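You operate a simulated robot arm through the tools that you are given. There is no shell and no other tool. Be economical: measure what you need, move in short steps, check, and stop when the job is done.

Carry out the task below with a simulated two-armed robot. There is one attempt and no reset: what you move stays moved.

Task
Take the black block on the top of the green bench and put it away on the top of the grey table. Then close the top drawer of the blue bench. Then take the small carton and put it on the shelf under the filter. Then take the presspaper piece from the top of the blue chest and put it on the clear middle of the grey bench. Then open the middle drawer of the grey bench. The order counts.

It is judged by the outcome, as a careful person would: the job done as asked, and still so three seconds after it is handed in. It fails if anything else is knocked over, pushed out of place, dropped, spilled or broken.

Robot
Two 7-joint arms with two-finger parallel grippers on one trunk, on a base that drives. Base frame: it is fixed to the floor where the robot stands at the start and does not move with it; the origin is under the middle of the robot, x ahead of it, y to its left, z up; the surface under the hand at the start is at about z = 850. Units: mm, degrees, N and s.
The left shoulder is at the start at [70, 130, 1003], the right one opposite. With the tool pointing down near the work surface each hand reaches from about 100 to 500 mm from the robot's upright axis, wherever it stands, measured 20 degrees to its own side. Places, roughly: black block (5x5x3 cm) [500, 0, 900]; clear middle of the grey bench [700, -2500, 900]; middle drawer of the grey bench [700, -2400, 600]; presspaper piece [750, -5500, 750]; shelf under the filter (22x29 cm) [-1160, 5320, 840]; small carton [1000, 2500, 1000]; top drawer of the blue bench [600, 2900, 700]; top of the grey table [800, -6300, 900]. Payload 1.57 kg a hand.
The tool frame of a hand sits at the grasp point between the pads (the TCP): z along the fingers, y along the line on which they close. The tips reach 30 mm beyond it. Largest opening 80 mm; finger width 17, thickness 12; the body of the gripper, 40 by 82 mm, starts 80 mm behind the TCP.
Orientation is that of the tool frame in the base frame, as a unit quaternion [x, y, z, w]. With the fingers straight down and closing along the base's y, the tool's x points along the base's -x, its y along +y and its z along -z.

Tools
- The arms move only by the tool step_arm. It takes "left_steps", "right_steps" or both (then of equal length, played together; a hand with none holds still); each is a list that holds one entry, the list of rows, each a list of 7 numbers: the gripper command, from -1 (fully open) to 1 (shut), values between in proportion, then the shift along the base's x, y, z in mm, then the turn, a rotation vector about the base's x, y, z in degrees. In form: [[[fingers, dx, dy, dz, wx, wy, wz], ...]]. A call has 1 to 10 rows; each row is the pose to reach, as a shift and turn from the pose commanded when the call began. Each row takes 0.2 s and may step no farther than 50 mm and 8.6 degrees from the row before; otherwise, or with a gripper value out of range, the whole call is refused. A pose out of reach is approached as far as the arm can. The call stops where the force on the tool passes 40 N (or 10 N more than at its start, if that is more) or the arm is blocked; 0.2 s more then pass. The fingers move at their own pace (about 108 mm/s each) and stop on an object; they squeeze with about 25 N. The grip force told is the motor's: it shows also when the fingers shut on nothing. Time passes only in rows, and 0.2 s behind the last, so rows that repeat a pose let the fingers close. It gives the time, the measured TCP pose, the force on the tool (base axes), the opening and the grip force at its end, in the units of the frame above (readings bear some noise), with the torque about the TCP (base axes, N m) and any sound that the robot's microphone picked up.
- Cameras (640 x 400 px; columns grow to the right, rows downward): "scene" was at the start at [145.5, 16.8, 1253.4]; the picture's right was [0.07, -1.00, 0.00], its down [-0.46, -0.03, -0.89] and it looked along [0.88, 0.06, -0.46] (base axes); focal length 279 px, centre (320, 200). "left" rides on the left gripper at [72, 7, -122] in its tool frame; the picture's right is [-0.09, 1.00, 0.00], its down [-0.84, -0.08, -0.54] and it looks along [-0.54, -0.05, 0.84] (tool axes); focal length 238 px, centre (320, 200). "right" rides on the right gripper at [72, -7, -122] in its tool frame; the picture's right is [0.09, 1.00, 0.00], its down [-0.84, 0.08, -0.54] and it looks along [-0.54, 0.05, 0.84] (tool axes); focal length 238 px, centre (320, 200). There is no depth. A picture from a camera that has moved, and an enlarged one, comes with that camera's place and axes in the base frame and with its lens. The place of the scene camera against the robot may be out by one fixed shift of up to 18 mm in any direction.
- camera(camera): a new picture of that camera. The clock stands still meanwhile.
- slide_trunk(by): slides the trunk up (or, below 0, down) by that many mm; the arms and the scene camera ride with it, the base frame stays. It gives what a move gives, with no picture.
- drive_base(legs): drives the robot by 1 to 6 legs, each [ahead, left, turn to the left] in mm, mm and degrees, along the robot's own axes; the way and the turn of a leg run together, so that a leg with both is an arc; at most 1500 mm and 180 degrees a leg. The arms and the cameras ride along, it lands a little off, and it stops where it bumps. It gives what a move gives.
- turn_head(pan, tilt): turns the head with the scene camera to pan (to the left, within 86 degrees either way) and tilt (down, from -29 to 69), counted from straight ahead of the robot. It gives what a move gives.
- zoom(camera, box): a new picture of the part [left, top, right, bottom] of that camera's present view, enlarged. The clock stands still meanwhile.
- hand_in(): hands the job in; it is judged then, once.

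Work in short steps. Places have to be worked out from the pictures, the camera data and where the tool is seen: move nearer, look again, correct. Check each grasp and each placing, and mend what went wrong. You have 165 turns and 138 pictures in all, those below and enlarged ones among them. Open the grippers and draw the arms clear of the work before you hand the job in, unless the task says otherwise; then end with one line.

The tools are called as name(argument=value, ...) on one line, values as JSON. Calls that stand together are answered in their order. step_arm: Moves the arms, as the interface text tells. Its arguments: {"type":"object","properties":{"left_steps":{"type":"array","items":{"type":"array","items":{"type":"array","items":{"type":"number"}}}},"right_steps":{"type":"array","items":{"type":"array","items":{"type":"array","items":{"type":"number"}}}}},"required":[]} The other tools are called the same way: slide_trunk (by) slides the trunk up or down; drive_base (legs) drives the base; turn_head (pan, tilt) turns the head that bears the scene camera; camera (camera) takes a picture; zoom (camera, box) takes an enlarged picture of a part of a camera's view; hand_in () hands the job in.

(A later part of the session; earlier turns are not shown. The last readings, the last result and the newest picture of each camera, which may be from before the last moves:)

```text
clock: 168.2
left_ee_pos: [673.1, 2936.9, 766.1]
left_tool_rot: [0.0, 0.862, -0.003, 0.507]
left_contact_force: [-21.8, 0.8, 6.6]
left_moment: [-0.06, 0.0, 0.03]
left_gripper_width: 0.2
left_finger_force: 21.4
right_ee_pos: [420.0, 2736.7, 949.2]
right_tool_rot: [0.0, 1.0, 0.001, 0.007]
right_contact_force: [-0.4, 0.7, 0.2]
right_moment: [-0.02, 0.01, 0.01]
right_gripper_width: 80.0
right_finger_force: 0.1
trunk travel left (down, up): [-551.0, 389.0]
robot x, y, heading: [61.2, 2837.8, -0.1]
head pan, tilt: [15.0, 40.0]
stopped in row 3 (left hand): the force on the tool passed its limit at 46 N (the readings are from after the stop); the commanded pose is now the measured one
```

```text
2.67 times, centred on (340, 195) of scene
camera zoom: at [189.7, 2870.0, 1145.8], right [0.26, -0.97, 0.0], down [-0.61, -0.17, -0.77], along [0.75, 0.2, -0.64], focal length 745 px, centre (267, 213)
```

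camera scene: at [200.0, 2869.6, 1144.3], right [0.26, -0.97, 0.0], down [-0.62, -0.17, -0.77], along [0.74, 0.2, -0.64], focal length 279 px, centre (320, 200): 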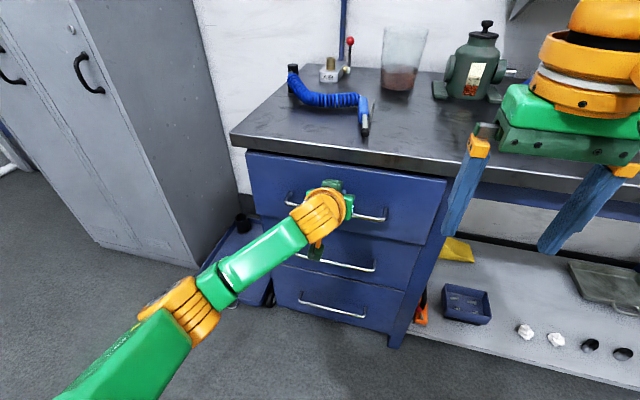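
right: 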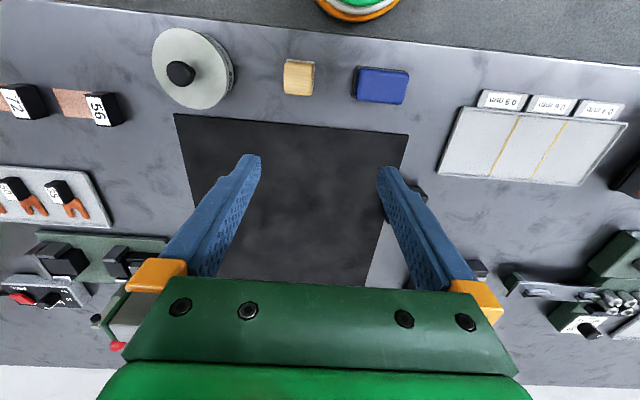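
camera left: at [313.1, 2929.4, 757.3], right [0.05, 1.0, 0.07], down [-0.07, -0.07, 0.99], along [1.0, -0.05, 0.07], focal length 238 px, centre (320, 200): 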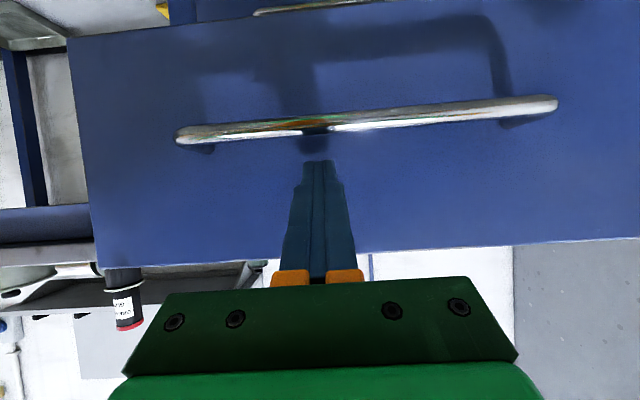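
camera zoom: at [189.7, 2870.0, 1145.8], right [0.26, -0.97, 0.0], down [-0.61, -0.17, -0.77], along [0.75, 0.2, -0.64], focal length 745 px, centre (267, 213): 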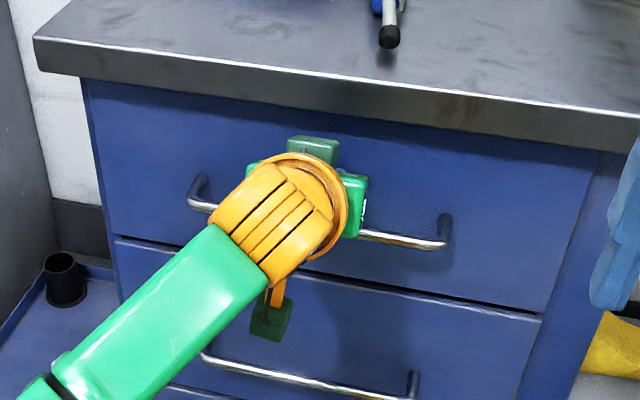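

The drawer hit its end stop at 46 N, so it's shut. I'll draw the hand back and back the base off.

step_arm(left_steps=[[[1, -15, 0, 0, 0, 0, 0], [1, -40, 0, 0, 0, 0, 0], [1, -80, 0, 0, 0, 0, 0], [1, -120, 5, 0, 0, 0, 0], [1, -160, 10, 0, 0, 0, 0], [1, -180, 15, 10, 0, 0, 0]]])

drive_base(legs=[[-200, 0, 0]])

turn_head(pan=-20, tilt=15)

slide_trunk(by=250)

camera(camera="scene")

```text
clock: 169.6
left_ee_pos: [500.0, 2951.9, 769.1]
left_tool_rot: [0.001, 0.864, -0.003, 0.503]
left_contact_force: [0.3, -0.1, 0.4]
left_moment: [-0.01, 0.0, 0.01]
left_gripper_width: 0.0
left_finger_force: 21.4
right_ee_pos: [426.3, 2736.9, 947.5]
right_tool_rot: [0.001, 1.0, 0.001, 0.002]
right_contact_force: [0.0, 0.2, -0.4]
right_moment: [0.03, 0.0, -0.01]
right_gripper_width: 80.0
right_finger_force: 0.0
trunk travel left (down, up): [-551.0, 389.0]
robot x, y, heading: [61.5, 2836.2, -0.1]
head pan, tilt: [15.0, 40.0]
```

```text
clock: 171.2
left_ee_pos: [301.3, 2949.8, 768.5]
left_tool_rot: [0.002, 0.864, -0.005, 0.504]
left_contact_force: [-1.0, -0.7, -0.6]
left_moment: [0.0, -0.04, -0.02]
left_gripper_width: 0.0
left_finger_force: 21.2
right_ee_pos: [226.6, 2736.6, 945.8]
right_tool_rot: [0.002, 1.0, 0.001, 0.001]
right_contact_force: [-0.1, -0.4, 0.0]
right_moment: [-0.01, 0.03, -0.03]
right_gripper_width: 80.0
right_finger_force: 0.1
trunk travel left (down, up): [-551.0, 389.0]
robot x, y, heading: [-139.9, 2835.8, -0.1]
head pan, tilt: [15.0, 40.0]
```

```text
clock: 172.2
left_ee_pos: [301.3, 2949.7, 768.5]
left_tool_rot: [0.002, 0.864, -0.005, 0.503]
left_contact_force: [0.7, -0.1, -0.1]
left_moment: [0.0, 0.0, -0.02]
left_gripper_width: 0.1
left_finger_force: 21.2
right_ee_pos: [227.0, 2735.1, 946.0]
right_tool_rot: [0.001, 1.0, 0.001, 0.001]
right_contact_force: [0.5, 0.1, -0.7]
right_moment: [-0.03, 0.0, 0.02]
right_gripper_width: 80.1
right_finger_force: 0.1
trunk travel left (down, up): [-551.0, 389.0]
robot x, y, heading: [-136.9, 2837.0, -0.4]
head pan, tilt: [-20.0, 15.0]
```

```text
clock: 174.8
left_ee_pos: [302.1, 2951.1, 1019.7]
left_tool_rot: [0.002, 0.864, -0.005, 0.503]
left_contact_force: [-0.3, 0.6, 0.6]
left_moment: [0.01, -0.02, 0.02]
left_gripper_width: 0.0
left_finger_force: 21.1
right_ee_pos: [226.6, 2736.5, 1196.3]
right_tool_rot: [0.002, 1.0, 0.001, 0.001]
right_contact_force: [0.2, 0.8, 0.7]
right_moment: [0.03, -0.03, 0.0]
right_gripper_width: 79.9
right_finger_force: 0.0
trunk travel left (down, up): [-801.0, 139.0]
robot x, y, heading: [-143.1, 2836.9, -0.1]
head pan, tilt: [-20.0, 15.0]
```

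```text
90 pictures are left
camera scene: at [5.1, 2815.9, 1433.9], right [-0.34, -0.94, 0.0], down [-0.24, 0.09, -0.97], along [0.91, -0.33, -0.26], focal length 279 px, centre (320, 200)
```

scene: 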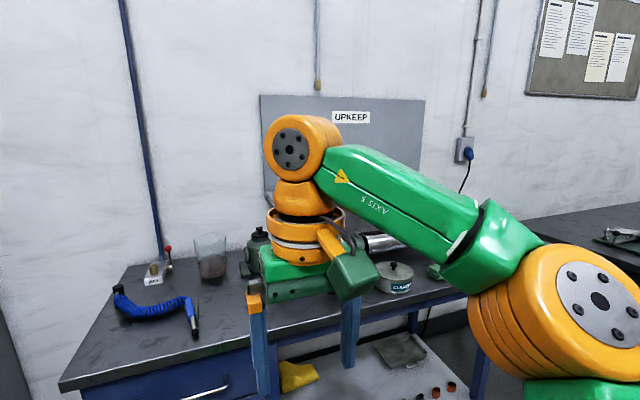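

The right arm blocks the view of the shelf. I'll drive right so the shelf comes into view between the arms.

drive_base(legs=[[0, -400, 0]])

turn_head(pan=5, tilt=15)

camera(camera="scene")

```text
clock: 177.3
left_ee_pos: [299.8, 2553.3, 1017.8]
left_tool_rot: [0.001, 0.864, -0.005, 0.504]
left_contact_force: [0.1, -0.3, 0.2]
left_moment: [-0.05, 0.01, 0.0]
left_gripper_width: 0.0
left_finger_force: 21.2
right_ee_pos: [227.3, 2340.1, 1197.1]
right_tool_rot: [0.002, 1.0, 0.001, 0.001]
right_contact_force: [0.2, -0.1, -0.3]
right_moment: [-0.07, 0.02, -0.01]
right_gripper_width: 79.9
right_finger_force: 0.2
trunk travel left (down, up): [-801.0, 139.0]
robot x, y, heading: [-138.0, 2439.5, -0.1]
head pan, tilt: [-20.0, 15.0]
```

```text
clock: 178.2
left_ee_pos: [301.5, 2552.7, 1018.1]
left_tool_rot: [0.001, 0.864, -0.004, 0.504]
left_contact_force: [0.6, 0.2, -0.4]
left_moment: [0.0, -0.03, -0.03]
left_gripper_width: 0.1
left_finger_force: 21.4
right_ee_pos: [226.6, 2338.3, 1196.1]
right_tool_rot: [0.002, 1.0, 0.001, 0.001]
right_contact_force: [0.2, -0.4, -0.6]
right_moment: [0.01, 0.0, 0.0]
right_gripper_width: 80.1
right_finger_force: 0.2
trunk travel left (down, up): [-801.0, 139.0]
robot x, y, heading: [-136.5, 2440.6, -0.3]
head pan, tilt: [5.0, 15.0]
```

```text
89 pictures are left
camera scene: at [9.2, 2458.6, 1433.9], right [0.08, -1.0, 0.0], down [-0.26, -0.02, -0.97], along [0.96, 0.08, -0.26], focal length 279 px, centre (320, 200)
```

scene: 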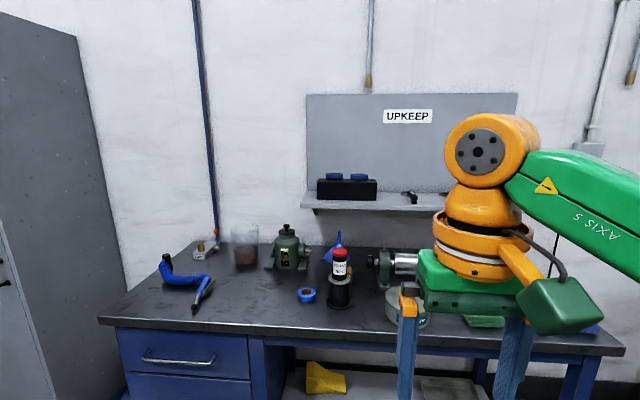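

I'll zoom in around the bottle and the shelf to find the carton.

zoom(camera="scene", box=[220, 160, 460, 320])

```text
2.50 times, centred on (340, 240) of scene
camera zoom: at [9.2, 2458.6, 1433.9], right [0.08, -1.0, 0.0], down [-0.26, -0.02, -0.97], along [0.96, 0.08, -0.26], focal length 698 px, centre (270, 100)
```

zoom: 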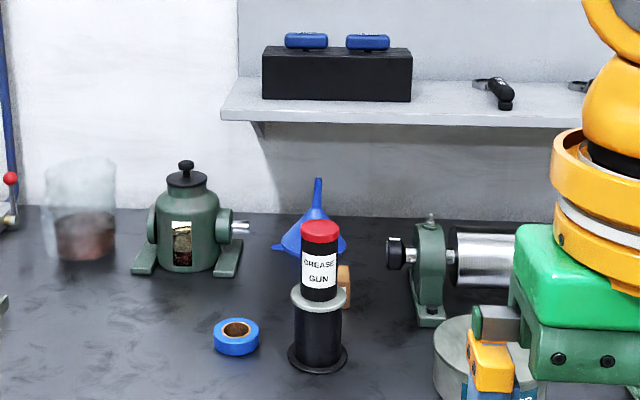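

A small tan object shows behind the grease gun at about [956, 2425]. The left wrist camera looks forward now, so I'll use it.

camera(camera="left")

```text
87 pictures are left
camera left: at [159.4, 2559.4, 1016.3], right [0.05, 1.0, 0.07], down [-0.06, -0.07, 1.0], along [1.0, -0.06, 0.06], focal length 238 px, centre (320, 200)
```

left: 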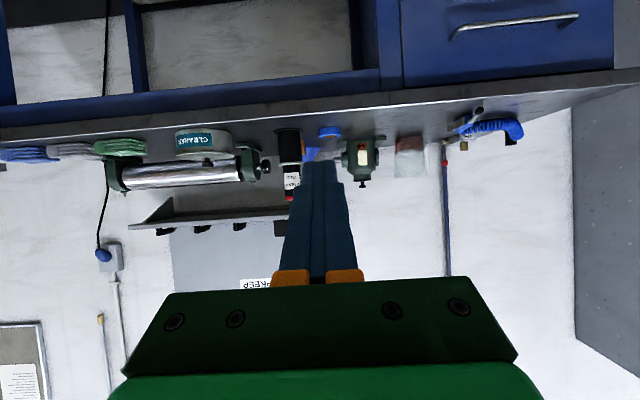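

That view doesn't show it clearly. I'll drive 300 mm right to see behind the grease gun from that side.

drive_base(legs=[[0, -350, 0]])

turn_head(pan=18, tilt=20)

camera(camera="scene")

```text
clock: 180.4
left_ee_pos: [298.3, 2200.2, 1019.2]
left_tool_rot: [0.002, 0.864, -0.005, 0.503]
left_contact_force: [-0.1, -0.2, -0.3]
left_moment: [0.0, 0.0, 0.0]
left_gripper_width: 0.0
left_finger_force: 21.1
right_ee_pos: [224.3, 1986.3, 1195.8]
right_tool_rot: [0.003, 1.0, 0.0, 0.002]
right_contact_force: [-0.1, 1.1, -0.5]
right_moment: [0.0, -0.01, 0.0]
right_gripper_width: 79.9
right_finger_force: 0.1
trunk travel left (down, up): [-801.0, 139.0]
robot x, y, heading: [-136.3, 2086.4, -0.5]
head pan, tilt: [5.0, 15.0]
```

```text
clock: 181.2
left_ee_pos: [299.0, 2197.7, 1018.8]
left_tool_rot: [0.002, 0.864, -0.003, 0.503]
left_contact_force: [0.1, 0.0, 0.6]
left_moment: [0.0, 0.03, -0.01]
left_gripper_width: 0.1
left_finger_force: 20.9
right_ee_pos: [225.9, 1983.8, 1195.7]
right_tool_rot: [0.002, 1.0, 0.001, 0.002]
right_contact_force: [0.2, 0.5, -0.6]
right_moment: [0.0, -0.01, 0.01]
right_gripper_width: 80.2
right_finger_force: 0.0
trunk travel left (down, up): [-801.0, 139.0]
robot x, y, heading: [-143.6, 2087.0, -0.2]
head pan, tilt: [18.0, 20.0]
```

```text
86 pictures are left
camera scene: at [3.5, 2124.9, 1425.8], right [0.3, -0.95, 0.0], down [-0.33, -0.1, -0.94], along [0.9, 0.29, -0.34], focal length 279 px, centre (320, 200)
```

scene: 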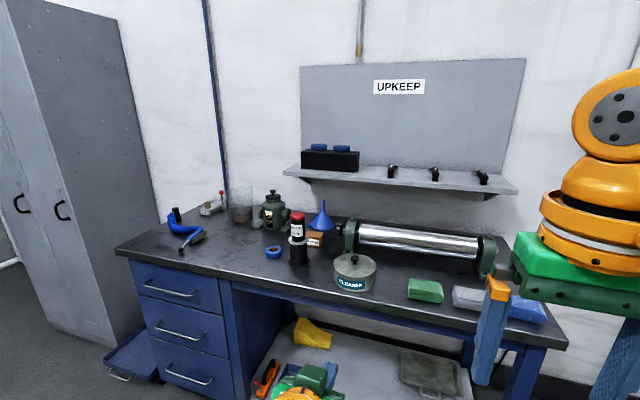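

zoom(camera="scene", box=[240, 180, 400, 300])

```text
3.33 times, centred on (320, 240) of scene
camera zoom: at [3.5, 2124.9, 1425.8], right [0.3, -0.95, 0.0], down [-0.33, -0.1, -0.94], along [0.9, 0.29, -0.34], focal length 931 px, centre (320, 67)
```

zoom: 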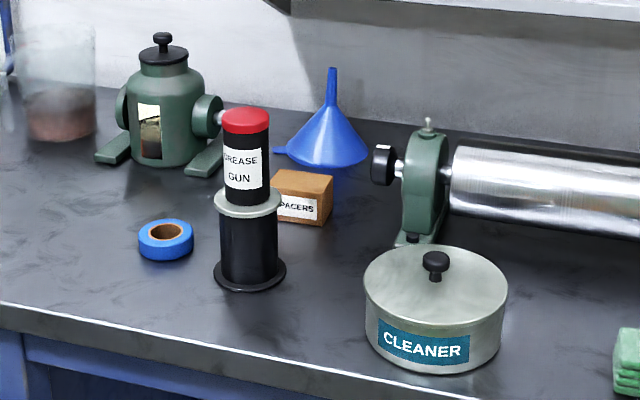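

Found it: the small "SPACERS" carton, about 62×50×38 mm, around [970, 2464] behind the grease gun. It is 300 mm in from the bench edge, so I need to know how close my base can get; I'll tilt the right wrist camera back to see the base front.

step_arm(right_steps=[[[-1, 0, 0, 0, 0, 8, 0], [-1, 0, 0, 0, 0, 16, 0], [-1, 0, 0, 0, 0, 24, 0], [-1, 0, 0, 0, 0, 32, 0], [-1, 0, 0, 0, 0, 32, 0]]])

camera(camera="right")

```text
clock: 182.4
left_ee_pos: [298.4, 2198.1, 1020.1]
left_tool_rot: [0.002, 0.864, -0.004, 0.503]
left_contact_force: [-0.5, 0.2, 0.2]
left_moment: [0.05, -0.02, 0.06]
left_gripper_width: 0.0
left_finger_force: 21.4
right_ee_pos: [169.2, 1980.7, 1141.2]
right_tool_rot: [0.002, 0.962, 0.001, -0.275]
right_contact_force: [-0.1, 0.3, -0.4]
right_moment: [0.01, -0.01, -0.01]
right_gripper_width: 80.0
right_finger_force: 0.0
right hand out of reach, approached as far as the arm can: row 1, 2, 3, 4, 5
trunk travel left (down, up): [-801.0, 139.0]
robot x, y, heading: [-140.8, 2087.5, -0.2]
head pan, tilt: [18.0, 20.0]
```

```text
84 pictures are left
camera right: at [170.9, 1974.1, 1282.7], right [-0.07, 1.0, 0.05], down [1.0, 0.07, 0.02], along [0.02, 0.05, -1.0], focal length 238 px, centre (320, 200)
```

right: 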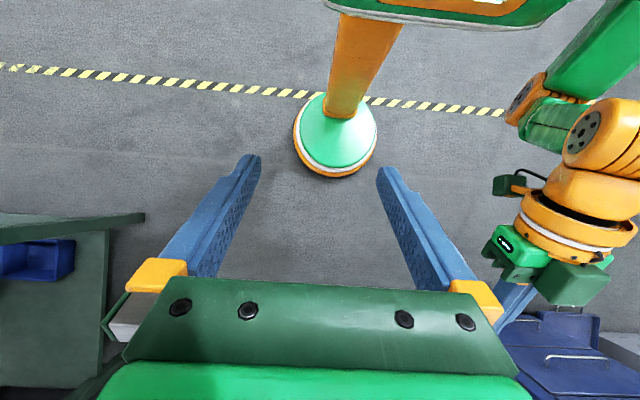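

The base is a round disc of about 205 mm radius, and the bench's lower shelf (z≈100) starts near x≈690, so the base can go to about x=450. The grease gun blocks a straight approach, but the carton's left side is open. I'll face the robot about −45° and reach from the left with the fingers leaning, setting up the arm here in free space first.

slide_trunk(by=-70)

step_arm(left_steps=[[[-1, 0, 10, 0, 0, 7, 0], [-1, -5, 30, 10, 0, 14, 0], [-1, -10, 60, 20, 0, 20, 0], [-1, -20, 90, 30, 0, 20, 0], [-1, -30, 110, 30, 0, 20, 0]]], right_steps=[[[-1, 0, 0, 0, 0, -8, 0], [-1, 0, 0, 0, 0, -16, 0], [-1, 0, 0, 0, 0, -24, 0], [-1, 0, 0, 0, 0, -32, 0], [-1, 0, 0, 0, 0, -32, 0]]])

step_arm(left_steps=[[[-1, 0, 0, 0, 0, 0, -8], [-1, 0, 0, 0, 0, 0, -16], [-1, 0, 0, 0, 0, 0, -24], [-1, 0, 0, 0, 0, 0, -32], [-1, 0, 0, 0, 0, 0, -32]]])

```text
clock: 183.5
left_ee_pos: [298.5, 2198.3, 948.9]
left_tool_rot: [0.003, 0.864, -0.005, 0.503]
left_contact_force: [-0.1, -0.4, -0.3]
left_moment: [-0.05, -0.02, 0.02]
left_gripper_width: 0.0
left_finger_force: 21.2
right_ee_pos: [169.5, 1981.6, 1071.0]
right_tool_rot: [0.003, 0.962, 0.0, -0.273]
right_contact_force: [-0.6, 1.0, -0.1]
right_moment: [-0.03, 0.0, 0.02]
right_gripper_width: 79.8
right_finger_force: 0.1
trunk travel left (down, up): [-731.0, 209.0]
robot x, y, heading: [-143.9, 2090.3, -0.3]
head pan, tilt: [18.0, 20.0]
```

```text
clock: 184.7
left_ee_pos: [269.9, 2310.2, 979.1]
left_tool_rot: [0.001, 0.939, -0.006, 0.345]
left_contact_force: [-0.5, -0.1, -0.1]
left_moment: [0.03, -0.03, -0.01]
left_gripper_width: 80.1
left_finger_force: 0.1
right_ee_pos: [167.5, 1982.4, 1069.9]
right_tool_rot: [0.003, 1.0, 0.0, 0.003]
right_contact_force: [-0.3, 0.2, 0.2]
right_moment: [0.01, 0.01, 0.0]
right_gripper_width: 80.1
right_finger_force: 0.1
trunk travel left (down, up): [-731.0, 209.0]
robot x, y, heading: [-140.4, 2084.8, -0.3]
head pan, tilt: [18.0, 20.0]
```

```text
clock: 185.9
left_ee_pos: [269.4, 2308.0, 977.7]
left_tool_rot: [0.261, 0.901, -0.1, 0.332]
left_contact_force: [1.9, -0.6, 0.6]
left_moment: [-0.03, 0.0, -0.03]
left_gripper_width: 80.1
left_finger_force: 0.1
right_ee_pos: [169.9, 1980.2, 1070.4]
right_tool_rot: [0.003, 1.0, 0.002, 0.003]
right_contact_force: [-0.7, 0.2, 0.1]
right_moment: [0.01, 0.0, 0.03]
right_gripper_width: 80.0
right_finger_force: 0.1
trunk travel left (down, up): [-731.0, 209.0]
robot x, y, heading: [-138.7, 2088.3, -0.3]
head pan, tilt: [18.0, 20.0]
```

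The arm is in the wanted posture. I'll shift it slightly left-back so it will pass clear of the grease gun, then drive to the left front of the bench and turn −45°.

step_arm(left_steps=[[[-1, -25, 25, 0, 0, 0, 0], [-1, -49, 49, 0, 0, 0, 0], [-1, -49, 49, 0, 0, 0, 0]]])

drive_base(legs=[[0, 530, 0.3], [370, 0, 0], [0, 0, -45]])

turn_head(pan=25, tilt=35)

camera(camera="scene")

```text
clock: 186.7
left_ee_pos: [219.3, 2356.8, 977.6]
left_tool_rot: [0.26, 0.902, -0.1, 0.33]
left_contact_force: [-0.9, -0.1, 0.5]
left_moment: [-0.01, 0.01, 0.03]
left_gripper_width: 79.7
left_finger_force: 0.1
right_ee_pos: [169.6, 1980.9, 1071.1]
right_tool_rot: [0.002, 1.0, 0.001, 0.003]
right_contact_force: [0.9, -0.5, 0.5]
right_moment: [-0.03, -0.02, 0.0]
right_gripper_width: 79.7
right_finger_force: 0.0
trunk travel left (down, up): [-731.0, 209.0]
robot x, y, heading: [-139.6, 2087.4, 0.0]
head pan, tilt: [18.0, 20.0]
```

```text
clock: 193.8
left_ee_pos: [677.7, 2548.2, 976.6]
left_tool_rot: [0.59, 0.73, -0.22, 0.266]
left_contact_force: [0.4, -0.7, 0.3]
left_moment: [-0.02, -0.02, 0.0]
left_gripper_width: 80.0
left_finger_force: 0.1
right_ee_pos: [373.6, 2321.5, 1071.3]
right_tool_rot: [0.39, 0.921, -0.001, 0.003]
right_contact_force: [0.5, 0.0, 0.1]
right_moment: [-0.01, 0.01, 0.03]
right_gripper_width: 80.2
right_finger_force: 0.1
trunk travel left (down, up): [-731.0, 209.0]
robot x, y, heading: [236.9, 2615.0, -46.0]
head pan, tilt: [18.0, 20.0]
```

```text
clock: 194.6
left_ee_pos: [678.4, 2548.4, 976.2]
left_tool_rot: [0.589, 0.73, -0.22, 0.266]
left_contact_force: [0.2, -0.9, 0.5]
left_moment: [-0.01, 0.03, 0.01]
left_gripper_width: 80.1
left_finger_force: 0.0
right_ee_pos: [374.5, 2321.4, 1070.8]
right_tool_rot: [0.391, 0.92, 0.001, 0.004]
right_contact_force: [-0.8, 0.2, -0.6]
right_moment: [-0.01, -0.02, 0.01]
right_gripper_width: 80.1
right_finger_force: 0.1
trunk travel left (down, up): [-731.0, 209.0]
robot x, y, heading: [232.7, 2614.4, -45.8]
head pan, tilt: [25.0, 35.0]
```

```text
83 pictures are left
camera scene: at [355.3, 2558.2, 1332.0], right [-0.36, -0.93, 0.0], down [-0.54, 0.2, -0.82], along [0.77, -0.29, -0.57], focal length 279 px, centre (320, 200)
```

scene: 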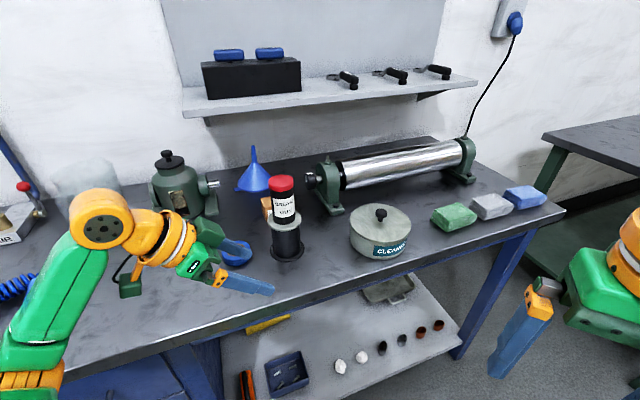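

I have a clear view: the gun is at about [826, 2468] and the carton is behind it. I'll zoom in on the carton to fix its place.

zoom(camera="scene", box=[220, 140, 340, 270])

camera(camera="left")

```text
3.08 times, centred on (280, 205) of scene
camera zoom: at [355.3, 2558.2, 1332.0], right [-0.36, -0.93, 0.0], down [-0.54, 0.2, -0.82], along [0.77, -0.29, -0.57], focal length 860 px, centre (443, 185)
```

zoom: 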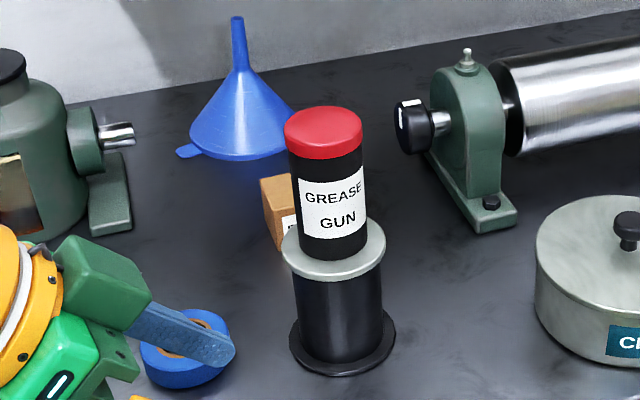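

```text
81 pictures are left
camera left: at [657.4, 2679.0, 1023.0], right [0.99, 0.14, 0.05], down [-0.01, -0.29, 0.96], along [0.15, -0.95, -0.29], focal length 238 px, centre (320, 200)
```

left: 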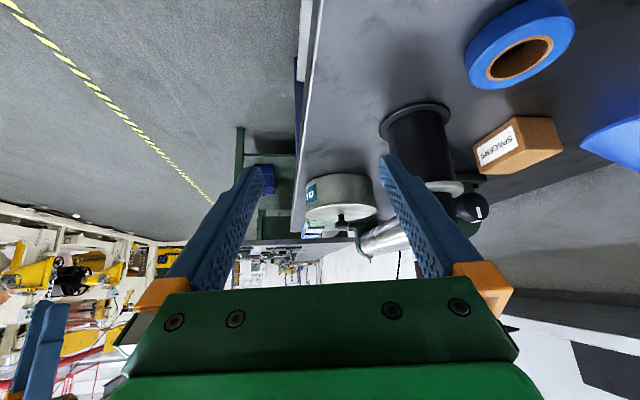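

The wrist camera puts the carton centre near [952, 2446], 47×68×41 mm, turned about +5°. I'll drive 215 mm in world +x so that the hand passes left of the gun at y≈2549.

drive_base(legs=[[149, 155, 0]])

step_arm(left_steps=[[[-1, 10, 0, 0, 0, 0, -3], [-1, 25, -5, -5, 0, 0, -6], [-1, 45, -10, -10, 0, 0, -6], [-1, 45, -10, -10, 0, 0, -6]]])

camera(camera="left")

camera(camera="scene")

```text
clock: 196.2
left_ee_pos: [890.8, 2545.3, 977.3]
left_tool_rot: [0.59, 0.73, -0.221, 0.267]
left_contact_force: [0.3, -0.5, 0.5]
left_moment: [-0.01, -0.02, 0.02]
left_gripper_width: 80.2
left_finger_force: 0.1
right_ee_pos: [586.8, 2321.2, 1071.2]
right_tool_rot: [0.391, 0.92, 0.001, 0.004]
right_contact_force: [0.5, -0.6, 0.4]
right_moment: [0.01, -0.03, -0.01]
right_gripper_width: 79.8
right_finger_force: 0.2
trunk travel left (down, up): [-731.0, 209.0]
robot x, y, heading: [448.9, 2616.5, -45.9]
head pan, tilt: [25.0, 35.0]
```

```text
clock: 197.2
left_ee_pos: [935.1, 2537.5, 966.2]
left_tool_rot: [0.628, 0.698, -0.234, 0.254]
left_contact_force: [0.6, -0.4, 0.7]
left_moment: [0.02, -0.01, 0.04]
left_gripper_width: 80.1
left_finger_force: 0.0
right_ee_pos: [586.6, 2320.0, 1070.2]
right_tool_rot: [0.391, 0.92, 0.001, 0.003]
right_contact_force: [0.4, -0.4, 0.1]
right_moment: [-0.02, 0.02, 0.02]
right_gripper_width: 79.8
right_finger_force: 0.0
trunk travel left (down, up): [-731.0, 209.0]
robot x, y, heading: [447.8, 2612.8, -46.1]
head pan, tilt: [25.0, 35.0]
```

```text
80 pictures are left
camera left: at [929.8, 2669.6, 1011.8], right [1.0, 0.03, 0.05], down [-0.04, -0.29, 0.96], along [0.05, -0.96, -0.29], focal length 238 px, centre (320, 200)
```

left: 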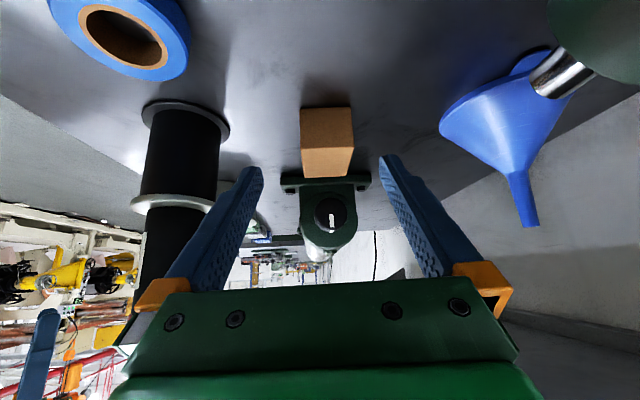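

```text
79 pictures are left
camera scene: at [569.2, 2557.8, 1332.0], right [-0.36, -0.93, 0.0], down [-0.54, 0.21, -0.82], along [0.76, -0.29, -0.57], focal length 279 px, centre (320, 200)
```

scene: 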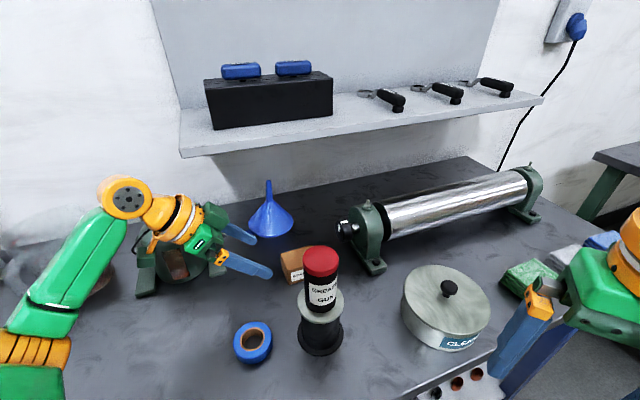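

The carton is centred between the fingers: centre [951, 2444], top at z≈905. I'll move down along the lean onto it in steps.

step_arm(left_steps=[[[-1, 8, -15, -10, 0, 0, 0], [-1, 14, -30, -22, 0, 0, 0], [-1, 16, -45, -35, 0, 0, 0], [-1, 16, -60, -48, 0, 0, 0], [-1, 16, -72, -59, 0, 0, 0], [-1, 16, -82, -67, 0, 0, 0], [-1, 16, -84, -70, 0, 0, 0], [-1, 16, -84, -70, 0, 0, 0]]])

camera(camera="left")

```text
clock: 199.0
left_ee_pos: [952.9, 2451.4, 896.7]
left_tool_rot: [0.627, 0.698, -0.234, 0.254]
left_contact_force: [0.1, -0.1, 0.0]
left_moment: [0.05, 0.01, 0.0]
left_gripper_width: 80.0
left_finger_force: 0.0
right_ee_pos: [588.4, 2319.4, 1071.5]
right_tool_rot: [0.391, 0.92, 0.0, 0.002]
right_contact_force: [-0.2, 0.0, 1.2]
right_moment: [0.03, -0.01, -0.01]
right_gripper_width: 79.9
right_finger_force: 0.0
trunk travel left (down, up): [-731.0, 209.0]
robot x, y, heading: [448.1, 2616.3, -45.8]
head pan, tilt: [25.0, 35.0]
```

```text
78 pictures are left
camera left: at [946.9, 2585.1, 942.2], right [1.0, 0.03, 0.05], down [-0.04, -0.29, 0.96], along [0.05, -0.96, -0.29], focal length 238 px, centre (320, 200)
```

left: 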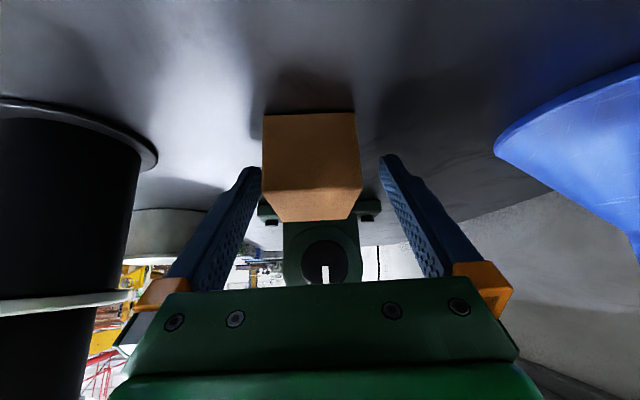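

The carton sits between the pads. I'll close and lift slowly.

step_arm(left_steps=[[[0.3, -3, -3, -1, 0, 0, 0], [1, -3, -3, -1, 0, 0, 0], [1, -3, -3, -1, 0, 0, 0], [1, -3, -3, -1, 0, 0, 0], [1, -3, -3, 2, 0, 0, 0], [1, -3, -3, 6, 0, 0, 0], [1, -3, -3, 12, 0, 0, 0], [1, -3, -3, 20, 0, 0, 0]]])

camera(camera="left")

```text
clock: 200.8
left_ee_pos: [950.8, 2447.9, 917.0]
left_tool_rot: [0.627, 0.698, -0.234, 0.254]
left_contact_force: [0.6, -0.4, -1.8]
left_moment: [0.02, 0.01, -0.02]
left_gripper_width: 49.9
left_finger_force: 25.1
right_ee_pos: [587.9, 2320.1, 1070.1]
right_tool_rot: [0.391, 0.92, -0.001, 0.003]
right_contact_force: [0.0, -0.9, -0.5]
right_moment: [-0.05, -0.01, -0.02]
right_gripper_width: 80.1
right_finger_force: 0.1
trunk travel left (down, up): [-731.0, 209.0]
robot x, y, heading: [449.7, 2613.9, -46.2]
head pan, tilt: [25.0, 35.0]
```

```text
77 pictures are left
camera left: at [944.1, 2581.5, 962.8], right [1.0, 0.03, 0.05], down [-0.04, -0.29, 0.96], along [0.05, -0.96, -0.29], focal length 238 px, centre (320, 200)
```

left: 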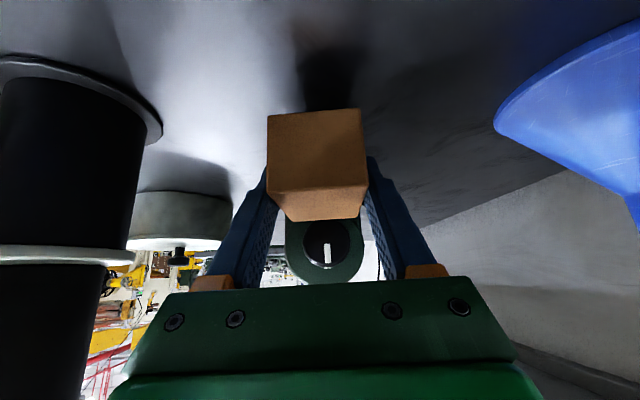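

It's held (50 mm wide, about 0.2 kg). I'll retrace the path out: up and to +y, then back.

step_arm(left_steps=[[[1, 0, 3, 10, 0, 0, 0], [1, 0, 12, 24, 0, 0, 0], [1, 0, 25, 38, 0, 0, 0], [1, -2, 40, 50, 0, 0, 0], [1, -6, 55, 60, 0, 0, 0], [1, -14, 70, 66, 0, 0, 0], [1, -25, 84, 70, 0, 0, 0], [1, -38, 94, 72, 0, 0, 0], [1, -50, 100, 74, 0, 0, 0], [1, -58, 102, 75, 0, 0, 0]]])

drive_base(legs=[[-149, -155, 0]])

camera(camera="scene")

```text
clock: 203.0
left_ee_pos: [893.0, 2551.3, 993.8]
left_tool_rot: [0.627, 0.698, -0.234, 0.254]
left_contact_force: [-0.7, 0.4, -1.7]
left_moment: [-0.02, 0.0, 0.01]
left_gripper_width: 50.0
left_finger_force: 25.2
right_ee_pos: [588.5, 2319.8, 1070.4]
right_tool_rot: [0.392, 0.92, 0.0, 0.002]
right_contact_force: [-0.1, -0.4, -0.1]
right_moment: [-0.01, 0.0, -0.05]
right_gripper_width: 79.9
right_finger_force: 0.0
trunk travel left (down, up): [-731.0, 209.0]
robot x, y, heading: [446.4, 2610.8, -46.0]
head pan, tilt: [25.0, 35.0]
```

```text
clock: 204.7
left_ee_pos: [677.8, 2548.5, 992.3]
left_tool_rot: [0.628, 0.698, -0.234, 0.254]
left_contact_force: [0.6, -1.6, -1.5]
left_moment: [0.03, 0.01, 0.04]
left_gripper_width: 49.7
left_finger_force: 25.2
right_ee_pos: [373.9, 2316.9, 1071.0]
right_tool_rot: [0.392, 0.92, 0.0, 0.002]
right_contact_force: [0.0, -0.4, -0.2]
right_moment: [0.0, 0.01, 0.0]
right_gripper_width: 80.1
right_finger_force: 0.1
trunk travel left (down, up): [-731.0, 209.0]
robot x, y, heading: [230.7, 2610.1, -46.1]
head pan, tilt: [25.0, 35.0]
```

```text
76 pictures are left
camera scene: at [356.4, 2554.4, 1331.7], right [-0.36, -0.93, 0.0], down [-0.54, 0.21, -0.82], along [0.76, -0.29, -0.58], focal length 279 px, centre (320, 200)
```

scene: 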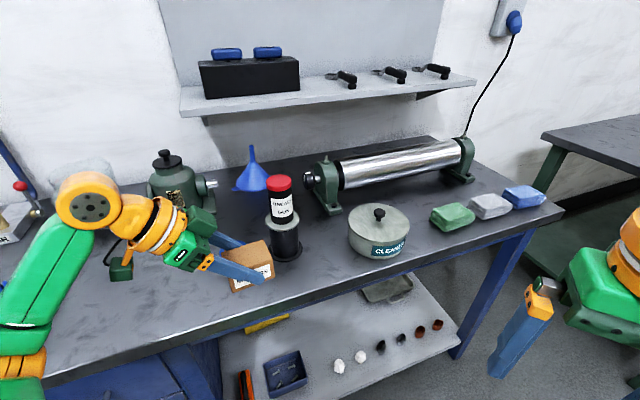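

Everything else is undisturbed. Next is the shelf under the filter on the far wall. I'll back away, turn to face +y and drive over to view it.

drive_base(legs=[[-347, -360, 0], [0, 0, 136], [1300, 0, 0], [0, 890, 0]])

turn_head(pan=0, tilt=20)

camera(camera="scene")

```text
clock: 223.7
left_ee_pos: [-1435.1, 4258.7, 991.9]
left_tool_rot: [-0.423, 0.838, 0.151, 0.31]
left_contact_force: [-0.7, 0.3, -0.8]
left_moment: [0.0, 0.0, -0.01]
left_gripper_width: 49.9
left_finger_force: 24.8
right_ee_pos: [-1055.6, 4223.6, 1070.1]
right_tool_rot: [0.715, -0.699, -0.002, -0.001]
right_contact_force: [0.5, 0.0, -0.5]
right_moment: [0.01, -0.01, 0.02]
right_gripper_width: 80.0
right_finger_force: 0.0
trunk travel left (down, up): [-731.0, 209.0]
robot x, y, heading: [-1147.6, 3913.8, 91.8]
head pan, tilt: [25.0, 35.0]
```

```text
clock: 224.6
left_ee_pos: [-1436.5, 4258.6, 991.8]
left_tool_rot: [-0.423, 0.838, 0.152, 0.31]
left_contact_force: [-0.6, 0.3, -1.5]
left_moment: [-0.01, -0.01, 0.01]
left_gripper_width: 49.6
left_finger_force: 24.5
right_ee_pos: [-1056.5, 4223.4, 1071.0]
right_tool_rot: [0.716, -0.698, -0.002, -0.002]
right_contact_force: [0.1, -0.8, 0.4]
right_moment: [0.0, -0.01, -0.01]
right_gripper_width: 80.1
right_finger_force: 0.1
trunk travel left (down, up): [-731.0, 209.0]
robot x, y, heading: [-1151.1, 3915.7, 91.3]
head pan, tilt: [0.0, 20.0]
```

```text
75 pictures are left
camera scene: at [-1151.3, 4066.0, 1355.7], right [1.0, 0.03, 0.0], down [0.01, -0.34, -0.94], along [-0.02, 0.94, -0.34], focal length 279 px, centre (320, 200)
```

scene: 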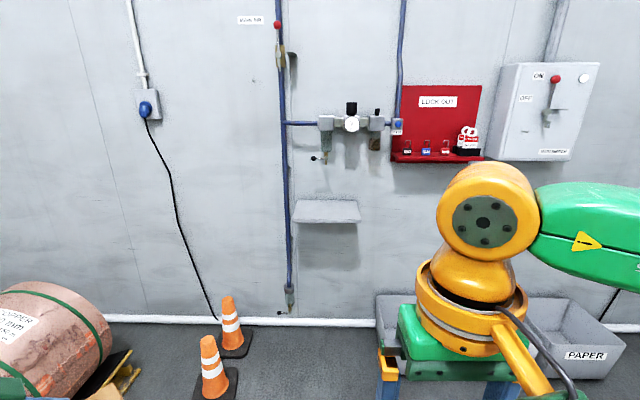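

The shelf is under the filter, centred near [−1140, 5310], with about 200 mm of headroom. I'll rotate the hand so the carton sits square to the shelf and bring it in front of the body.

step_arm(left_steps=[[[1, 5, 0, 0, 0, 0, 4], [1, 20, 0, 0, 0, 0, 9], [1, 40, 2, 0, 0, 0, 14], [1, 60, 4, 0, 0, 0, 19], [1, 80, 6, 0, 0, 0, 24], [1, 100, 8, 0, 0, 0, 29], [1, 120, 10, 0, 0, 0, 33], [1, 138, 12, 0, 0, 0, 36], [1, 150, 14, 0, 0, 0, 37], [1, 150, 14, 0, 0, 0, 37]]])

drive_base(legs=[[700, -110, -1.3]])

camera(camera="left")

camera(camera="scene")

```text
clock: 226.8
left_ee_pos: [-1284.7, 4273.3, 991.9]
left_tool_rot: [0.667, -0.66, -0.243, -0.246]
left_contact_force: [-0.5, 0.1, -1.7]
left_moment: [-0.02, 0.03, -0.04]
left_gripper_width: 49.5
left_finger_force: 25.1
left hand out of reach, approached as far as the arm can: row 6, 7
right_ee_pos: [-1055.9, 4222.6, 1072.4]
right_tool_rot: [0.716, -0.698, -0.003, -0.002]
right_contact_force: [-0.2, 0.0, 0.4]
right_moment: [0.0, 0.0, 0.0]
right_gripper_width: 80.2
right_finger_force: 0.0
trunk travel left (down, up): [-731.0, 209.0]
robot x, y, heading: [-1149.6, 3914.7, 91.4]
head pan, tilt: [0.0, 20.0]
```

```text
clock: 230.7
left_ee_pos: [-1174.5, 4975.9, 993.0]
left_tool_rot: [-0.66, 0.668, 0.24, 0.248]
left_contact_force: [-0.3, -0.4, -2.4]
left_moment: [-0.06, 0.03, -0.01]
left_gripper_width: 49.9
left_finger_force: 24.9
right_ee_pos: [-946.9, 4920.3, 1070.8]
right_tool_rot: [0.708, -0.706, -0.003, -0.001]
right_contact_force: [0.6, 0.5, 0.0]
right_moment: [-0.02, 0.01, 0.03]
right_gripper_width: 80.1
right_finger_force: 0.1
trunk travel left (down, up): [-731.0, 209.0]
robot x, y, heading: [-1047.1, 4611.4, 90.1]
head pan, tilt: [0.0, 20.0]
```

```text
74 pictures are left
camera left: at [-1183.6, 4841.7, 1039.0], right [-0.99, 0.09, 0.05], down [0.07, 0.28, 0.96], along [0.07, 0.95, -0.29], focal length 238 px, centre (320, 200)
```

left: 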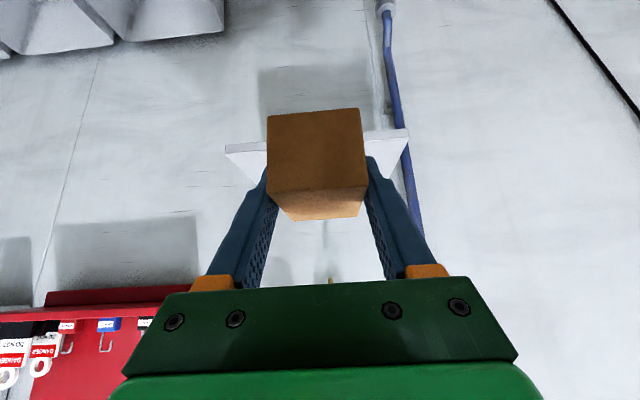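

```text
73 pictures are left
camera scene: at [-1046.3, 4765.3, 1355.8], right [1.0, 0.0, 0.0], down [0.0, -0.34, -0.94], along [0.0, 0.94, -0.34], focal length 279 px, centre (320, 200)
```

scene: 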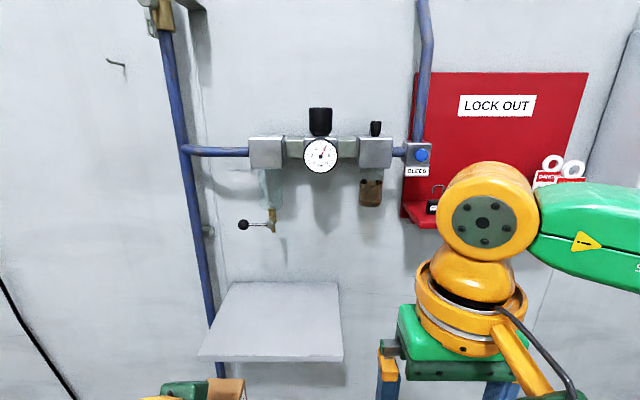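

Triangulated, the shelf is at z≈841, x −1300..−1000, y 5203..5430. I'll drive in so the carton is over its front part.

drive_base(legs=[[235, -24, 0]])

step_arm(left_steps=[[[1, 0, 5, -5, 0, 0, 0], [1, 0, 18, -15, 0, 0, 0], [1, 0, 32, -28, 0, 0, 0], [1, 0, 46, -42, 0, 0, 0], [1, 0, 58, -56, 0, 0, 0], [1, 0, 68, -70, 0, 0, 0], [1, 0, 74, -80, 0, 0, 0], [1, 0, 76, -88, 0, 0, 0]]])

camera(camera="scene")

camera(camera="left")

```text
clock: 232.4
left_ee_pos: [-1150.7, 5206.9, 992.9]
left_tool_rot: [-0.658, 0.669, 0.24, 0.25]
left_contact_force: [0.5, 0.6, -1.8]
left_moment: [0.03, 0.01, -0.03]
left_gripper_width: 49.6
left_finger_force: 25.3
right_ee_pos: [-922.0, 5152.3, 1069.7]
right_tool_rot: [-0.706, 0.708, 0.003, 0.002]
right_contact_force: [-0.3, 0.4, 0.1]
right_moment: [0.01, 0.01, -0.03]
right_gripper_width: 79.9
right_finger_force: 0.2
trunk travel left (down, up): [-731.0, 209.0]
robot x, y, heading: [-1026.7, 4842.1, 90.1]
head pan, tilt: [0.0, 20.0]
```

```text
clock: 234.2
left_ee_pos: [-1151.8, 5285.5, 904.9]
left_tool_rot: [-0.658, 0.668, 0.24, 0.249]
left_contact_force: [-0.5, -0.2, -1.6]
left_moment: [0.02, -0.02, 0.03]
left_gripper_width: 49.9
left_finger_force: 25.3
right_ee_pos: [-921.9, 5154.0, 1071.3]
right_tool_rot: [-0.707, 0.707, 0.004, 0.002]
right_contact_force: [0.0, 0.6, 0.1]
right_moment: [-0.03, -0.02, 0.02]
right_gripper_width: 80.0
right_finger_force: 0.0
trunk travel left (down, up): [-731.0, 209.0]
robot x, y, heading: [-1026.2, 4841.4, 89.9]
head pan, tilt: [0.0, 20.0]
```

```text
72 pictures are left
camera scene: at [-1022.4, 4998.2, 1355.7], right [1.0, 0.0, 0.0], down [0.0, -0.34, -0.94], along [0.0, 0.94, -0.34], focal length 279 px, centre (320, 200)
```

scene: 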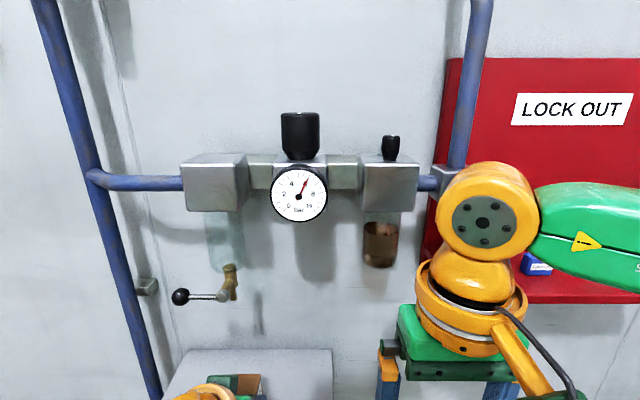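

```text
71 pictures are left
camera left: at [-1159.8, 5150.7, 950.7], right [-0.99, 0.09, 0.05], down [0.08, 0.28, 0.96], along [0.07, 0.95, -0.29], focal length 238 px, centre (320, 200)
```

left: 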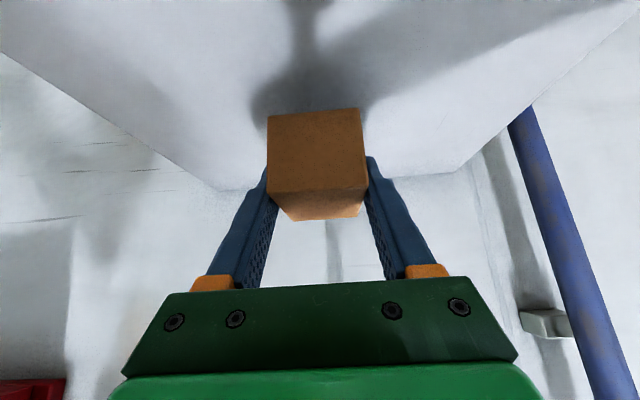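

The carton is over the shelf, centred. I'll lower it slowly until it touches.

step_arm(left_steps=[[[1, 0, 0, -6, 0, 0, 0], [1, 0, 0, -12, 0, 0, 0], [1, 0, 0, -18, 0, 0, 0], [1, 0, 0, -22, 0, 0, 0], [1, 0, 0, -25, 0, 0, 0], [1, 0, 0, -27, 0, 0, 0], [1, 0, 0, -29, 0, 0, 0]]])

```text
clock: 235.8
left_ee_pos: [-1150.3, 5285.9, 877.3]
left_tool_rot: [-0.658, 0.669, 0.24, 0.25]
left_contact_force: [0.7, 1.1, 2.1]
left_moment: [0.17, 0.1, -0.03]
left_gripper_width: 49.9
left_finger_force: 24.6
right_ee_pos: [-922.6, 5152.8, 1070.8]
right_tool_rot: [-0.707, 0.707, 0.003, 0.0]
right_contact_force: [0.0, -0.4, 0.8]
right_moment: [0.01, -0.03, 0.0]
right_gripper_width: 80.0
right_finger_force: 0.1
trunk travel left (down, up): [-731.0, 209.0]
robot x, y, heading: [-1024.6, 4842.2, 90.1]
head pan, tilt: [0.0, 20.0]
```

It's touching now, since the weight has come off the tool. I'll open and withdraw back along the finger direction.

step_arm(left_steps=[[[1, 0, 0, -1, 0, 0, 0], [0.2, 0, 0, -1, 0, 0, 0], [-0.6, 0, 0, 0, 0, 0, 0], [-1, 0, 0, 0, 0, 0, 0], [-1, 0, -8, 10, 0, 0, 0], [-1, 0, -22, 26, 0, 0, 0], [-1, 0, -45, 54, 0, 0, 0], [-1, 0, -75, 85, 0, 0, 0], [-1, 0, -100, 105, 0, 0, 0]]])

camera(camera="left")

```text
clock: 237.8
left_ee_pos: [-1142.7, 5202.9, 987.1]
left_tool_rot: [-0.659, 0.669, 0.24, 0.247]
left_contact_force: [-0.1, 0.3, 0.3]
left_moment: [-0.01, 0.05, 0.02]
left_gripper_width: 80.0
left_finger_force: 0.0
left hand out of reach, approached as far as the arm can: row 9
right_ee_pos: [-921.5, 5151.9, 1071.7]
right_tool_rot: [-0.707, 0.708, 0.004, 0.001]
right_contact_force: [1.1, 0.3, -0.2]
right_moment: [0.02, 0.03, 0.02]
right_gripper_width: 80.0
right_finger_force: 0.0
trunk travel left (down, up): [-731.0, 209.0]
robot x, y, heading: [-1029.7, 4843.5, 90.3]
head pan, tilt: [0.0, 20.0]
```

```text
70 pictures are left
camera left: at [-1151.3, 5067.8, 1034.1], right [-0.99, 0.09, 0.05], down [0.08, 0.29, 0.95], along [0.07, 0.95, -0.29], focal length 238 px, centre (320, 200)
```

left: 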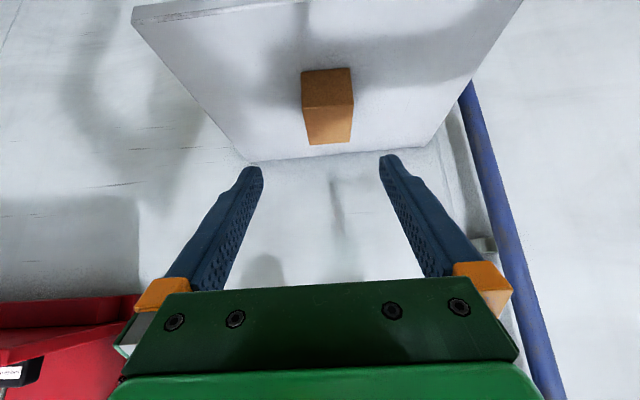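

The carton stands on the shelf. Now for the presspaper piece on the blue chest: I'll back off, turn to heading 0 and drive down the lane.

drive_base(legs=[[-600, 0, 0], [0, 0, -90], [890, -1000, 0], [0, -1400, 0], [0, -1400, 0]])

```text
clock: 264.6
left_ee_pos: [175.7, 538.6, 986.4]
left_tool_rot: [0.003, 0.939, -0.005, 0.345]
left_contact_force: [0.1, 0.3, -0.8]
left_moment: [-0.02, 0.03, 0.02]
left_gripper_width: 79.8
left_finger_force: 0.1
right_ee_pos: [127.5, 315.4, 1069.1]
right_tool_rot: [-0.004, 1.0, 0.0, 0.003]
right_contact_force: [0.5, 0.7, -0.5]
right_moment: [0.0, 0.04, 0.03]
right_gripper_width: 80.0
right_finger_force: 0.1
trunk travel left (down, up): [-731.0, 209.0]
robot x, y, heading: [-179.5, 414.9, 0.7]
head pan, tilt: [0.0, 20.0]
```

On track. I'll continue right along the lane.

drive_base(legs=[[0, -1450, -0.5], [0, -1450, 0], [50, -1400, 0], [50, -1400, 0]])

turn_head(pan=0, tilt=35)

camera(camera="scene")

```text
clock: 292.0
left_ee_pos: [354.5, -5209.2, 987.9]
left_tool_rot: [-0.005, 0.939, -0.002, 0.344]
left_contact_force: [0.3, -0.6, 0.4]
left_moment: [-0.04, -0.01, -0.02]
left_gripper_width: 80.2
left_finger_force: 0.1
right_ee_pos: [310.8, -5431.0, 1070.3]
right_tool_rot: [-0.014, 1.0, 0.001, 0.003]
right_contact_force: [-0.4, -0.1, 0.4]
right_moment: [0.02, 0.01, 0.05]
right_gripper_width: 80.0
right_finger_force: 0.0
trunk travel left (down, up): [-731.0, 209.0]
robot x, y, heading: [-2.7, -5335.7, 1.6]
head pan, tilt: [0.0, 20.0]
```

```text
clock: 292.8
left_ee_pos: [355.4, -5209.0, 987.3]
left_tool_rot: [-0.005, 0.939, -0.002, 0.345]
left_contact_force: [-0.2, 0.2, 0.4]
left_moment: [-0.02, 0.03, 0.0]
left_gripper_width: 79.8
left_finger_force: 0.0
right_ee_pos: [310.1, -5431.3, 1070.3]
right_tool_rot: [-0.014, 1.0, 0.002, 0.003]
right_contact_force: [-0.1, 0.1, -0.2]
right_moment: [-0.02, -0.01, 0.03]
right_gripper_width: 80.2
right_finger_force: 0.0
trunk travel left (down, up): [-731.0, 209.0]
robot x, y, heading: [-1.4, -5332.2, 1.6]
head pan, tilt: [0.0, 35.0]
```

```text
69 pictures are left
camera scene: at [141.6, -5321.3, 1332.0], right [0.03, -1.0, 0.0], down [-0.57, -0.02, -0.82], along [0.82, 0.02, -0.57], focal length 279 px, centre (320, 200)
```

scene: 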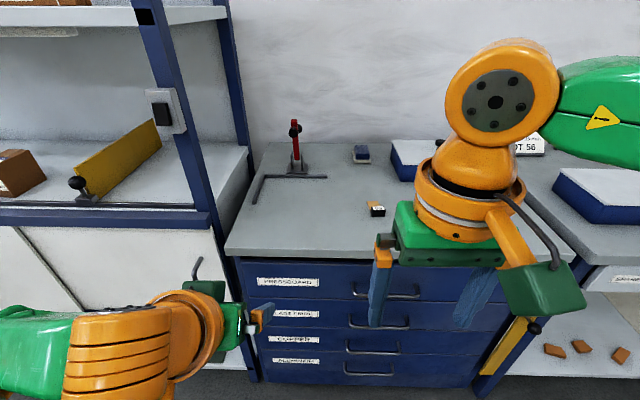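

The blue chest is in front of me. I'll zoom in on the small items on its top.

zoom(camera="scene", box=[240, 110, 440, 260])

```text
2.67 times, centred on (340, 185) of scene
camera zoom: at [141.6, -5321.3, 1332.0], right [0.03, -1.0, 0.0], down [-0.57, -0.02, -0.82], along [0.82, 0.02, -0.57], focal length 745 px, centre (267, 240)
```

zoom: 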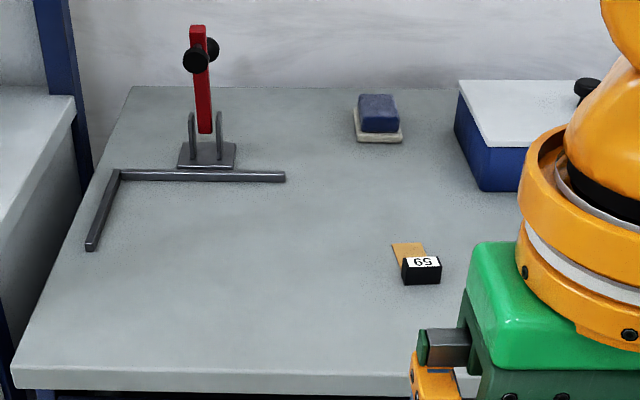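

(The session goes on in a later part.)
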